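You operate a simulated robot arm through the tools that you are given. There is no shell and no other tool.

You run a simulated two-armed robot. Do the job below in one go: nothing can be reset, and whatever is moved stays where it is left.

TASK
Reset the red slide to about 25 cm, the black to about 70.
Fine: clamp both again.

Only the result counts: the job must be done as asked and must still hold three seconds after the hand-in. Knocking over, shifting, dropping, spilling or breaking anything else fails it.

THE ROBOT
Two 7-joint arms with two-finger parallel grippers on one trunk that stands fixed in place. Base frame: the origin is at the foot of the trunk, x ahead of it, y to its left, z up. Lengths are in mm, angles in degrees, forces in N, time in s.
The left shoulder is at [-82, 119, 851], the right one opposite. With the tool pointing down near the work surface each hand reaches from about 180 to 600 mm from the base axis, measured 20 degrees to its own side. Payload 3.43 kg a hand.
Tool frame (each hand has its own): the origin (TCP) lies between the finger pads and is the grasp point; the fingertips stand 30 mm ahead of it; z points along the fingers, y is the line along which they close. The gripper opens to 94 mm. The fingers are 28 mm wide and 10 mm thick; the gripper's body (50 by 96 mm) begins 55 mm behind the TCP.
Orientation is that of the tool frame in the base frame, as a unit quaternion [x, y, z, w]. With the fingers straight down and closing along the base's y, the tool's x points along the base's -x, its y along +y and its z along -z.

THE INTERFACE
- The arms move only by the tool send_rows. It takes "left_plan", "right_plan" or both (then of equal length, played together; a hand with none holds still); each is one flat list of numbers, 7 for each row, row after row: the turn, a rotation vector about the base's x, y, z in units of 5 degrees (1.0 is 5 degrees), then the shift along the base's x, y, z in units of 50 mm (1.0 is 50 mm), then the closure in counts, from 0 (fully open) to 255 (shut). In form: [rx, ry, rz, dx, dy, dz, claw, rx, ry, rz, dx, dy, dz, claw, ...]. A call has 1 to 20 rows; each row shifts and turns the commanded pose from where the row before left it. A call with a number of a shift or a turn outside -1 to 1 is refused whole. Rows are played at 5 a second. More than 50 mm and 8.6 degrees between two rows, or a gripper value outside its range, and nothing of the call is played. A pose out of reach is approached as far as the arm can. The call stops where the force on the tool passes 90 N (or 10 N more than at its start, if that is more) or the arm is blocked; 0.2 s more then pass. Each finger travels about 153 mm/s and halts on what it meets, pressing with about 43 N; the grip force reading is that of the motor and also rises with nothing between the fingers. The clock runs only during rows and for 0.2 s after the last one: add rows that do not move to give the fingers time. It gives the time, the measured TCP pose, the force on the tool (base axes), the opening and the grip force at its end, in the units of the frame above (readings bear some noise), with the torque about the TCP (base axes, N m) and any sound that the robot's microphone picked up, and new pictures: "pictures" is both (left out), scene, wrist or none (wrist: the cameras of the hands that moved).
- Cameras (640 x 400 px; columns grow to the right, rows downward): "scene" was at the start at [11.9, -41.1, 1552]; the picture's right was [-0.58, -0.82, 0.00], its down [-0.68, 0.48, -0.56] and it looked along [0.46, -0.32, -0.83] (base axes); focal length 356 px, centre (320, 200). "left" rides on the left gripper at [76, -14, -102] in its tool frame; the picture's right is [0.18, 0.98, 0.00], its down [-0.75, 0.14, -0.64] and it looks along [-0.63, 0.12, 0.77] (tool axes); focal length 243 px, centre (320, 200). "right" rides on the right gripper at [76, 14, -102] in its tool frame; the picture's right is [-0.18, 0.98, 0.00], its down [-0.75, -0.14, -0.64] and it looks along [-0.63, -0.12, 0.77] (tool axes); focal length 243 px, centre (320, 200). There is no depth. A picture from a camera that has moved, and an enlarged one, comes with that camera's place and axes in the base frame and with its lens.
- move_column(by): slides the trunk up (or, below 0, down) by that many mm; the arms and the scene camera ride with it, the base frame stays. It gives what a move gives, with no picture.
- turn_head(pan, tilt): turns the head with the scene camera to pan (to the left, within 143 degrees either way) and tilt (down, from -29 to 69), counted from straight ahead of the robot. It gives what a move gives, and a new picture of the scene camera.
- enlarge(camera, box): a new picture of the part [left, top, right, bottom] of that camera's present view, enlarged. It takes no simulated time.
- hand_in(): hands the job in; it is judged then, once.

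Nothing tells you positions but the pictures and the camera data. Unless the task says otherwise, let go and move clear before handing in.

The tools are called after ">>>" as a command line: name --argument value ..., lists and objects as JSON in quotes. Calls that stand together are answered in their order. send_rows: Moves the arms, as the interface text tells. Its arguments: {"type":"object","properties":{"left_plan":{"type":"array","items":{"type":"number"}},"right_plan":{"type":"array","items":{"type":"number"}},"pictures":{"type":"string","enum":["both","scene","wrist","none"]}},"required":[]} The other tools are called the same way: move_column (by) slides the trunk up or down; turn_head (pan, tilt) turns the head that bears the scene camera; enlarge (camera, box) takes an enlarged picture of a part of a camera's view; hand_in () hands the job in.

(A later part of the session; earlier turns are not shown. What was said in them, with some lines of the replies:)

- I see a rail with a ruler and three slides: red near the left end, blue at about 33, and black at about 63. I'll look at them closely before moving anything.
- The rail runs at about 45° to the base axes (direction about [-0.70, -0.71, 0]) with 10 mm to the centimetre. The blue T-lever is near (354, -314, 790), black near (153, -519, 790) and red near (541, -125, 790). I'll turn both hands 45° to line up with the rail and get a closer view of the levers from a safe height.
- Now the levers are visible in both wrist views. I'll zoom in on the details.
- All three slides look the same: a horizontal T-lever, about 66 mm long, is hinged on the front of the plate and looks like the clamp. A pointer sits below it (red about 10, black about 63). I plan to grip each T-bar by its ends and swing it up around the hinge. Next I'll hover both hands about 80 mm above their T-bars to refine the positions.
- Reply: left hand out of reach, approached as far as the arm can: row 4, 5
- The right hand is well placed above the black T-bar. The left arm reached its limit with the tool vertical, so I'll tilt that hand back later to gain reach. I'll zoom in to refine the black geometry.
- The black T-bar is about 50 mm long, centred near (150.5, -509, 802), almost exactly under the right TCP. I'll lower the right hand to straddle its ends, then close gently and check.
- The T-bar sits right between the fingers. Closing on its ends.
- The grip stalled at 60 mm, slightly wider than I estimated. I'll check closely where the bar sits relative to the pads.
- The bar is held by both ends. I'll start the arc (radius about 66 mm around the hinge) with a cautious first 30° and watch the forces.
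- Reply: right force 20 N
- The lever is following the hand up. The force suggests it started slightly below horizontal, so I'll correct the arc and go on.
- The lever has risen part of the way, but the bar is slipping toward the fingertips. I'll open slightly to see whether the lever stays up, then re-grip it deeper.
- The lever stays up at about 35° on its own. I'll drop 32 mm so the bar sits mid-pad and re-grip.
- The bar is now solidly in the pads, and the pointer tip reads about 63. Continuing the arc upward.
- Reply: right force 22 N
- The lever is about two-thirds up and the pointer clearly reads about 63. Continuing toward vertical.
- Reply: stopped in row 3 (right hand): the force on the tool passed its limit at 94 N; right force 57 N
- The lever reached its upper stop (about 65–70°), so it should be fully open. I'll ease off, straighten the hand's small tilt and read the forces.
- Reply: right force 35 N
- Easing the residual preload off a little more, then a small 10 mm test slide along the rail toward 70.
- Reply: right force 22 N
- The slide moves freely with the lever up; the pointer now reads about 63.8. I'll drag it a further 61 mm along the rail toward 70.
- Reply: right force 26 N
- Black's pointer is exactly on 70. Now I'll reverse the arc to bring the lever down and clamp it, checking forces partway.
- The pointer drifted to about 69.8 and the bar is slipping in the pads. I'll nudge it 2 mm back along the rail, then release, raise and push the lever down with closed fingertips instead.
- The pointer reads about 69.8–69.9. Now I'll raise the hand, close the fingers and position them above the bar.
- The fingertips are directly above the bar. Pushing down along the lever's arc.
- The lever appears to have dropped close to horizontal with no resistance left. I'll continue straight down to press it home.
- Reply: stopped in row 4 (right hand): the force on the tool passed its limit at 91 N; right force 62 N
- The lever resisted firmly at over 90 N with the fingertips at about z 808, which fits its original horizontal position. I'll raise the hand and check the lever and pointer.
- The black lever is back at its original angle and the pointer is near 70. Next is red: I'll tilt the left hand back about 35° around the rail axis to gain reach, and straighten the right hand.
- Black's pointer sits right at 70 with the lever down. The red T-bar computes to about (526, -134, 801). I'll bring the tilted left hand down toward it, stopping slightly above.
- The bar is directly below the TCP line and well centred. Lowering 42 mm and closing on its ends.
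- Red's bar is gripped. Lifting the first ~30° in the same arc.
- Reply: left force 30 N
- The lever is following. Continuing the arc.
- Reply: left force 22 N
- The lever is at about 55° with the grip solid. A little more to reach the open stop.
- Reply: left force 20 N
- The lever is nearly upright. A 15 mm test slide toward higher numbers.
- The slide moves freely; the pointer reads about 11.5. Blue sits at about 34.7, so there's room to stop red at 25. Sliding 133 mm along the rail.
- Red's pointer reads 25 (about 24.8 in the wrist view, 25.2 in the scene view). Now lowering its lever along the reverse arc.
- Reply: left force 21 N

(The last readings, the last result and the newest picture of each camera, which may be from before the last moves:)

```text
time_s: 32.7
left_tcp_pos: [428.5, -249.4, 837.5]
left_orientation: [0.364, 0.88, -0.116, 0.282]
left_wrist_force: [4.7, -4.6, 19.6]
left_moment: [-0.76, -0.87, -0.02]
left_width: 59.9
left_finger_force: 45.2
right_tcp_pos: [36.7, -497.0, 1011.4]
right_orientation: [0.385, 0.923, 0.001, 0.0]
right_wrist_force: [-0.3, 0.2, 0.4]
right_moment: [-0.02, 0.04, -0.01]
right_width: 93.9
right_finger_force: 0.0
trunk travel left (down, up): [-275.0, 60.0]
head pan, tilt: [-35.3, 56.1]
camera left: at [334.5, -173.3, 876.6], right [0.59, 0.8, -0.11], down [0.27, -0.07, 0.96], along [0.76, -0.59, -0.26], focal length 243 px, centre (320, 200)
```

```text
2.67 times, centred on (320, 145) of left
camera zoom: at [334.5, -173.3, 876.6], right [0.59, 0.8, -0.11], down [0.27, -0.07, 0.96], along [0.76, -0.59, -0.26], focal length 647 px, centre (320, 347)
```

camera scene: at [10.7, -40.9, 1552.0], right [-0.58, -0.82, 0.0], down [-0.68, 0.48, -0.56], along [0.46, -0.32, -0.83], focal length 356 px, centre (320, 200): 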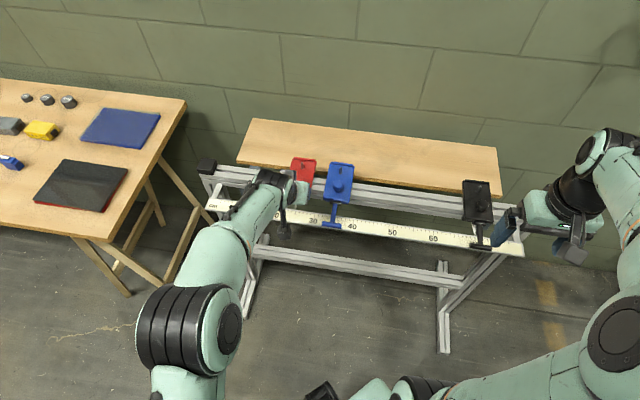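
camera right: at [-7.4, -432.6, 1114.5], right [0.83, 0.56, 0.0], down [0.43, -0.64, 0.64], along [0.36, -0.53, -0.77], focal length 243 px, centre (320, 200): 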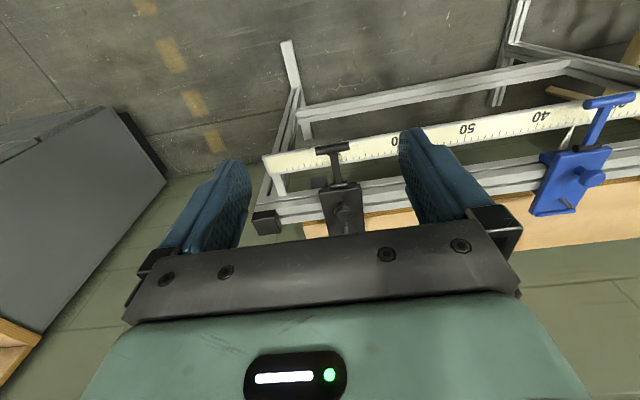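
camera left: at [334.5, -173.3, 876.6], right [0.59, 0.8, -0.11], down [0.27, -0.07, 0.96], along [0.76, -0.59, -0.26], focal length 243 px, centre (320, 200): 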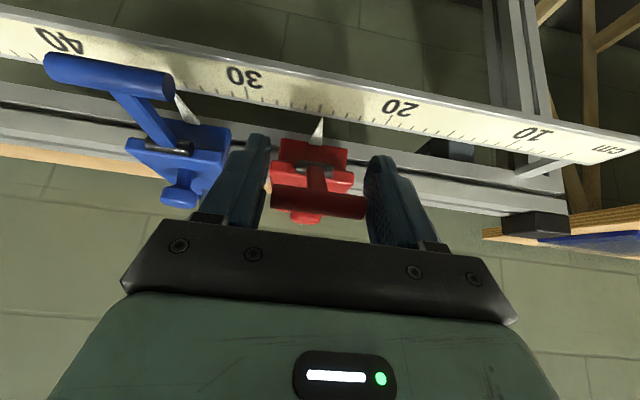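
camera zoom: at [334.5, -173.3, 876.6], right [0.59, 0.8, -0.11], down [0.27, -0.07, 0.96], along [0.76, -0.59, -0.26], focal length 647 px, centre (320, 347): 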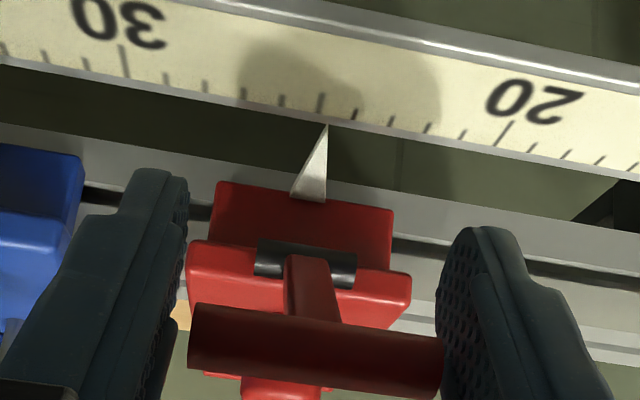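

The pointer still reads about 24.9, with the lever at about 42°. Now I'll open slightly, raise, untilt the hand to about 15° and close the fingers above the bar to push it down.

>>> send_rows --left_plan '[0, 0, 0, 0, 0, 0, 50, 0, 0, 0, 0, 0, 0, 50, 0, 0, 0, 0, 0, 0.6, 50, 0, 0, 0, 0, 0, 0.6, 50, 0.707, 0.707, 0, -0.018, 0.018, 0, 255, 0.707, 0.707, 0, -0.018, 0.018, 0, 255, 0.707, 0.707, 0, -0.018, 0.018, 0, 255, 0.707, 0.707, 0, -0.018, 0.018, 0, 255, 0, 0, 0, 0, 0, 0, 255]' --pictures "both"

>>> enlarge --camera "left" --box '[200, 80, 440, 230]'

```text
time_s: 34.7
left_tcp_pos: [424.8, -242.6, 893.4]
left_orientation: [0.379, 0.916, -0.05, 0.119]
left_wrist_force: [0.5, 0.5, 0.4]
left_moment: [-0.01, 0.02, 0.01]
left_width: 0.1
left_finger_force: 33.6
right_tcp_pos: [37.5, -496.9, 1011.8]
right_orientation: [0.384, 0.923, 0.002, 0.001]
right_wrist_force: [0.4, -0.8, -1.3]
right_moment: [-0.03, 0.0, 0.0]
right_width: 93.9
right_finger_force: 0.1
trunk travel left (down, up): [-275.0, 60.0]
head pan, tilt: [-35.3, 56.1]
camera scene: at [11.7, -41.0, 1552.0], right [-0.58, -0.82, 0.0], down [-0.68, 0.48, -0.56], along [0.46, -0.32, -0.83], focal length 356 px, centre (320, 200)
camera left: at [345.3, -182.5, 973.2], right [0.57, 0.82, -0.05], down [0.5, -0.3, 0.81], along [0.65, -0.49, -0.58], focal length 243 px, centre (320, 200)
```

scene: 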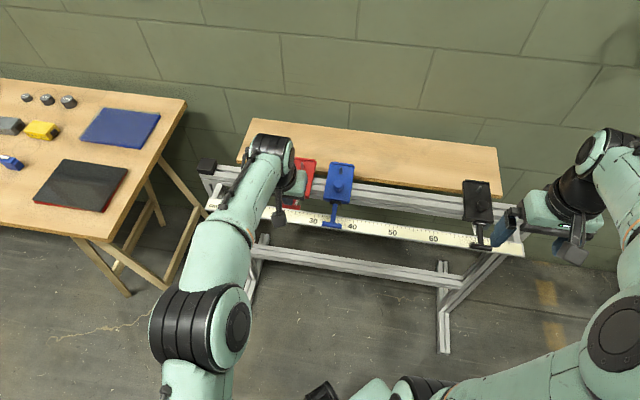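
left: 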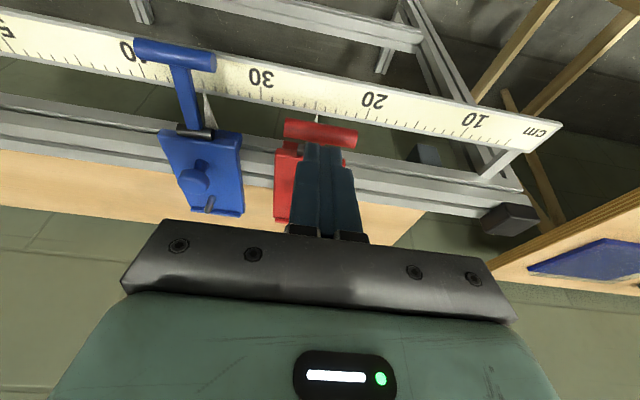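

```text
2.67 times, centred on (320, 155) of left
camera zoom: at [345.3, -182.5, 973.2], right [0.57, 0.82, -0.05], down [0.5, -0.3, 0.81], along [0.65, -0.49, -0.58], focal length 647 px, centre (320, 320)
```

zoom: 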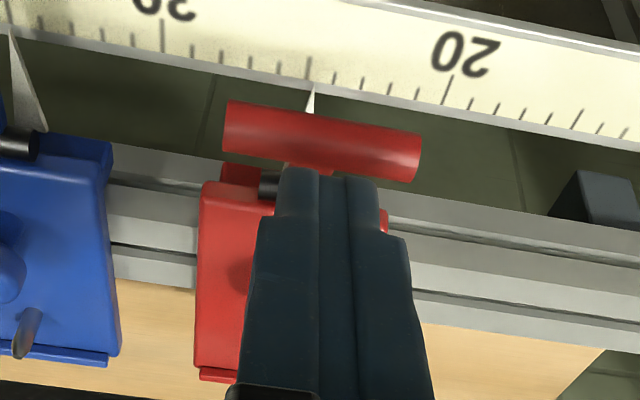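

The pointer still reads about 24.9 and the fingertips are aligned above the red bar. Pushing down along the arc.

>>> send_rows --left_plan '[0, 0, 0, 0, 0, -0.2, 255, 0, 0, 0, 0, 0, -0.2, 255, 0, 0, 0, -0.075, 0.075, -0.168, 255, 0, 0, 0, -0.055, 0.055, -0.186, 255, 0, 0, 0, -0.035, 0.035, -0.198, 255]' --pictures "wrist"

>>> enlarge --camera "left" --box '[200, 80, 440, 230]'

```text
time_s: 35.9
left_tcp_pos: [419.6, -234.1, 846.2]
left_orientation: [0.379, 0.916, -0.049, 0.121]
left_wrist_force: [0.3, -0.8, -0.8]
left_moment: [-0.01, 0.0, 0.02]
left_width: 0.0
left_finger_force: 32.4
right_tcp_pos: [36.9, -497.9, 1012.1]
right_orientation: [0.384, 0.923, 0.001, 0.001]
right_wrist_force: [0.1, 0.3, -0.8]
right_moment: [-0.03, 0.03, 0.01]
right_width: 93.8
right_finger_force: 0.0
trunk travel left (down, up): [-275.0, 60.0]
head pan, tilt: [-35.3, 56.1]
camera left: at [337.9, -173.1, 926.1], right [0.57, 0.82, -0.05], down [0.5, -0.3, 0.82], along [0.66, -0.49, -0.58], focal length 243 px, centre (320, 200)
```

left: 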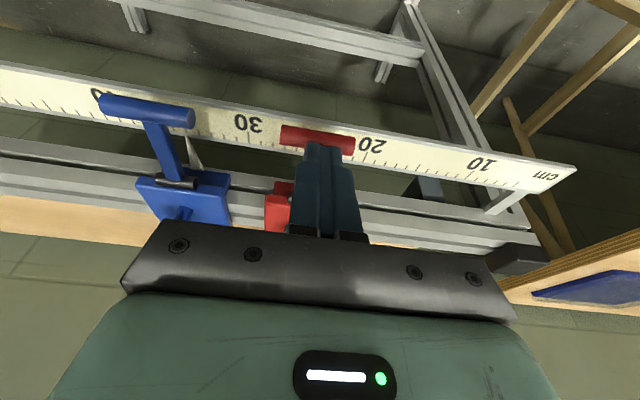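

```text
2.67 times, centred on (320, 155) of left
camera zoom: at [337.9, -173.1, 926.1], right [0.57, 0.82, -0.05], down [0.5, -0.3, 0.82], along [0.66, -0.49, -0.58], focal length 647 px, centre (320, 320)
```

zoom: 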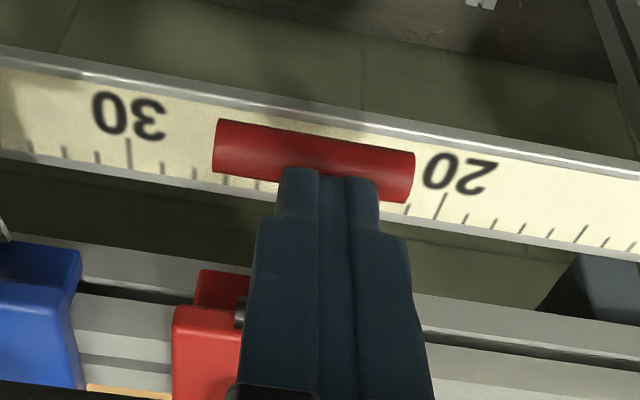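

Red's lever swung down just as black's did. Pressing straight down until firm resistance.

>>> send_rows --left_plan '[0, 0, 0, 0, 0, -0.1, 255, 0, 0, 0, 0, 0, -0.1, 255, 0, 0, 0, 0, 0, -0.1, 255, 0, 0, 0, 0, 0, -0.08, 255, 0, 0, 0, 0, 0, 0, 255]' --pictures "wrist"

>>> enlarge --camera "left" --box '[200, 80, 440, 230]'

```text
time_s: 37.1
left_tcp_pos: [416.5, -233.9, 837.2]
left_orientation: [0.378, 0.915, -0.052, 0.129]
left_wrist_force: [-12.3, 16.1, 49.3]
left_moment: [0.32, 0.06, -0.44]
left_width: 0.0
left_finger_force: 33.2
right_tcp_pos: [32.7, -494.6, 1014.3]
right_orientation: [0.384, 0.923, 0.001, 0.003]
right_wrist_force: [-0.4, -0.1, 0.5]
right_moment: [0.02, 0.01, 0.04]
right_width: 93.8
right_finger_force: 0.1
trunk travel left (down, up): [-275.0, 60.0]
head pan, tilt: [-35.3, 56.1]
camera left: at [335.6, -171.9, 914.2], right [0.57, 0.82, -0.05], down [0.49, -0.29, 0.82], along [0.66, -0.49, -0.56], focal length 243 px, centre (320, 200)
```

left: 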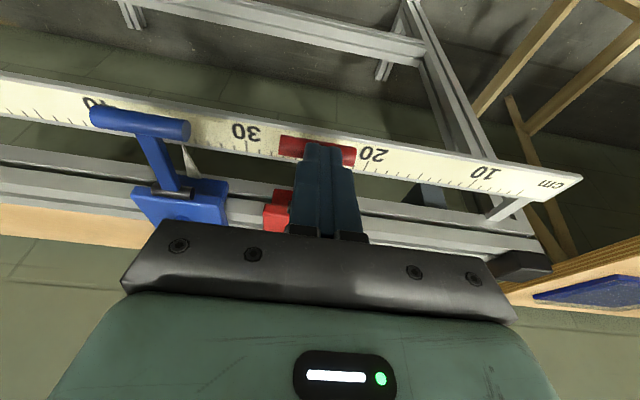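

```text
2.67 times, centred on (320, 155) of left
camera zoom: at [335.6, -171.9, 914.2], right [0.57, 0.82, -0.05], down [0.49, -0.29, 0.82], along [0.66, -0.49, -0.56], focal length 647 px, centre (320, 320)
```

zoom: 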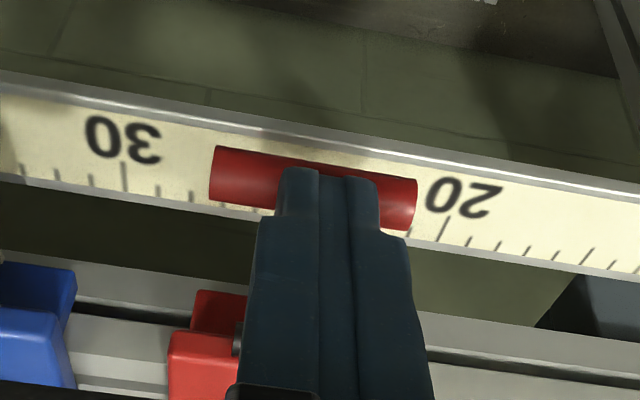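

Firm resistance at the same height as black's. I'll lift clear, back away and inspect all three levers.

>>> send_rows --left_plan '[0, 0, 0, 0, 0, 0.6, 255, 0, 0, 0, 0, 0, 0.6, 255, 0, 0, 0, 0, 0, 0.6, 255, 0, 0, 0, -0.5, 0.5, 0.4, 200, 0, 0, 0, -0.5, 0.5, 0.4, 100, 0, 0, 0, -0.5, 0.5, 0.3, 0, 0, 0, 0, -0.5, 0.5, 0.2, 0, 0, 0, 0, -0.5, 0.5, 0, 0, 0, 0, 0, 0, 0, 0, 0]' --right_plan '[0, 0, 0, 0, 0, 0, 0, 0, 0, 0, 0, 0, 0.4, 0, 0, 0, 0, -0.2, 0.5, 0.4, 0, 0, 0, 0, -0.2, 0.5, 0.4, 0, 0, 0, 0, 0, 0.5, 0, 0, 0, 0, 0, 0, 0, 0, 0, 0, 0, 0, 0, 0, 0, 0, 0, 0, 0, 0, 0, 0, 0, 0, 0, 0, 0, 0, 0, 0]' --pictures "both"

>>> enlarge --camera "scene" --box '[250, 140, 380, 240]'

>>> enlarge --camera "scene" --box '[420, 165, 520, 255]'

>>> enlarge --camera "left" --box '[200, 80, 440, 230]'

>>> enlarge --camera "right" --box '[260, 80, 420, 230]'

```text
time_s: 39.1
left_tcp_pos: [289.8, -111.5, 981.4]
left_orientation: [0.381, 0.916, -0.05, 0.12]
left_wrist_force: [0.6, -0.4, 0.5]
left_moment: [0.02, 0.02, 0.01]
left_width: 93.9
left_finger_force: 0.1
right_tcp_pos: [18.1, -423.8, 1073.4]
right_orientation: [0.384, 0.923, 0.002, 0.001]
right_wrist_force: [-0.2, 0.7, 0.4]
right_moment: [0.01, 0.0, 0.01]
right_width: 93.9
right_finger_force: 0.1
trunk travel left (down, up): [-275.0, 60.0]
head pan, tilt: [-35.3, 56.1]
camera scene: at [12.2, -41.5, 1552.0], right [-0.58, -0.82, 0.0], down [-0.68, 0.48, -0.56], along [0.46, -0.32, -0.83], focal length 356 px, centre (320, 200)
camera right: at [-26.6, -359.2, 1174.6], right [0.83, 0.56, 0.0], down [0.43, -0.64, 0.64], along [0.36, -0.53, -0.77], focal length 243 px, centre (320, 200)
camera left: at [210.1, -50.7, 1059.0], right [0.57, 0.82, -0.05], down [0.5, -0.3, 0.81], along [0.65, -0.49, -0.58], focal length 243 px, centre (320, 200)
```

scene: 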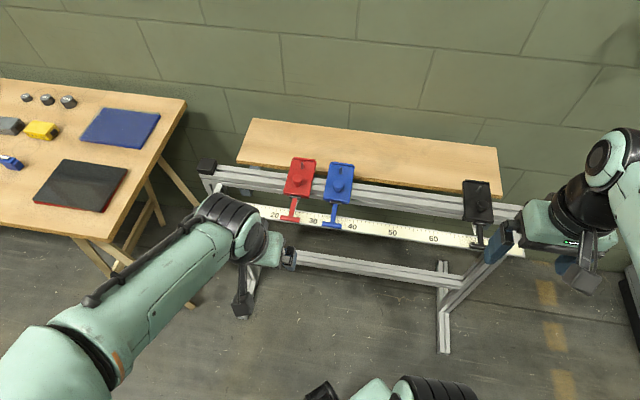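
right: 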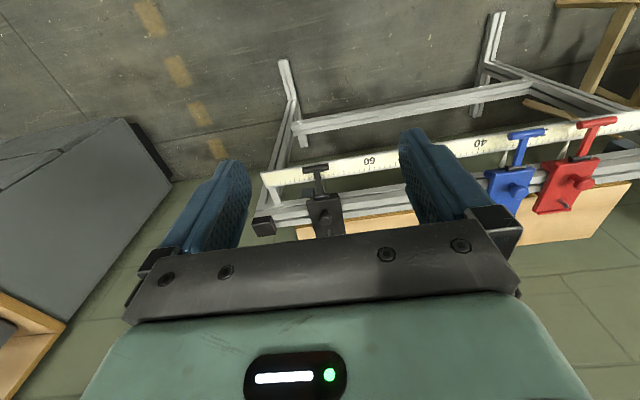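
left: 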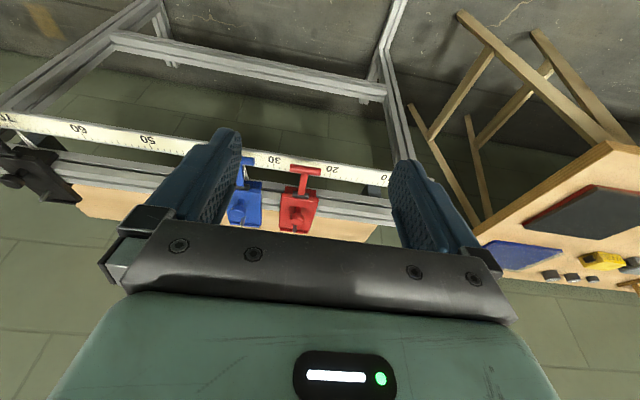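

```text
4.00 times, centred on (315, 190) of scene
camera zoom: at [12.2, -41.5, 1552.0], right [-0.58, -0.82, 0.0], down [-0.68, 0.48, -0.56], along [0.46, -0.32, -0.83], focal length 1424 px, centre (340, 240)
```

zoom: 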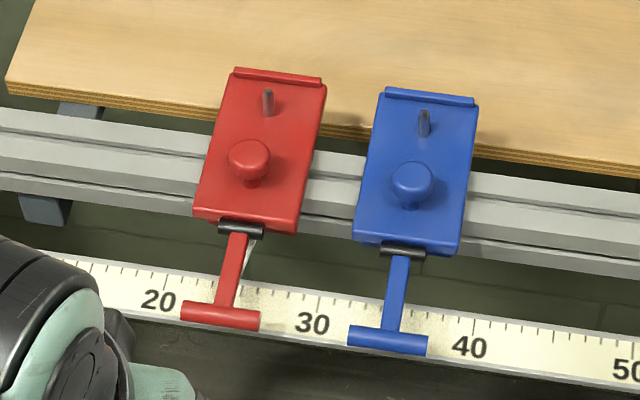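

```text
4.44 times, centred on (470, 210) of scene
camera zoom: at [12.2, -41.5, 1552.0], right [-0.58, -0.82, 0.0], down [-0.68, 0.48, -0.56], along [0.46, -0.32, -0.83], focal length 1582 px, centre (-347, 156)
```

zoom: 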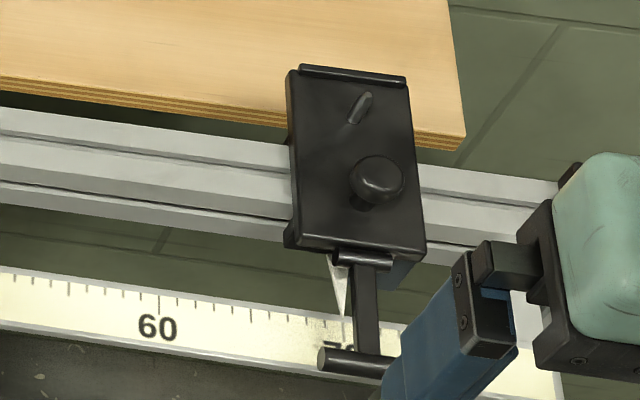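

```text
2.67 times, centred on (320, 155) of left
camera zoom: at [210.1, -50.7, 1059.0], right [0.57, 0.82, -0.05], down [0.5, -0.3, 0.81], along [0.65, -0.49, -0.58], focal length 647 px, centre (320, 320)
```

zoom: 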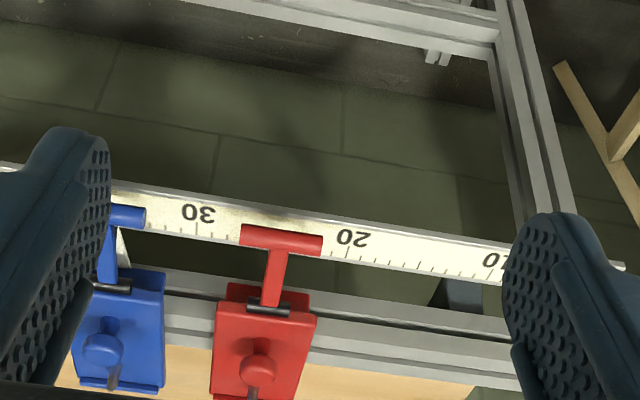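

```text
2.67 times, centred on (340, 155) of right
camera zoom: at [-26.6, -359.2, 1174.6], right [0.83, 0.56, 0.0], down [0.43, -0.64, 0.64], along [0.36, -0.53, -0.77], focal length 647 px, centre (267, 320)
```

zoom: 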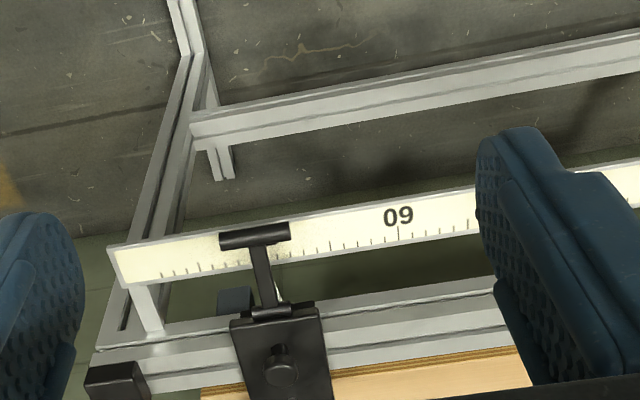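

Red's pointer is at about 25 and black's at about 70. Both levers are pressed home in the same position as at the start and match the untouched blue one, and both hands are open and clear. Handing in.

>>> hand_in

```text
The job is handed in.
```

I moved the red slide to about 25 cm and the black slide to about 70 cm. I then pushed both clamp levers back down and handed the job in.

- **Red:** the last clear pointer reading was between 24.8 and 25, just before I pressed its lever home. The lever hid the pointer afterwards, but the slide still looked in place.
- **Black:** the pointer was right at 70 in the final view.
- **Clamps:** each lever was pressed down until it resisted firmly, and both now sit at the same angle as before. I didn't test the clamps by nudging the slides, and the microphone picked up no click.
- **Blue slide and the rest:** I saw no change to the blue slide, at about 35 cm, or to anything else nearby. Both hands were open and clear at the hand-in.
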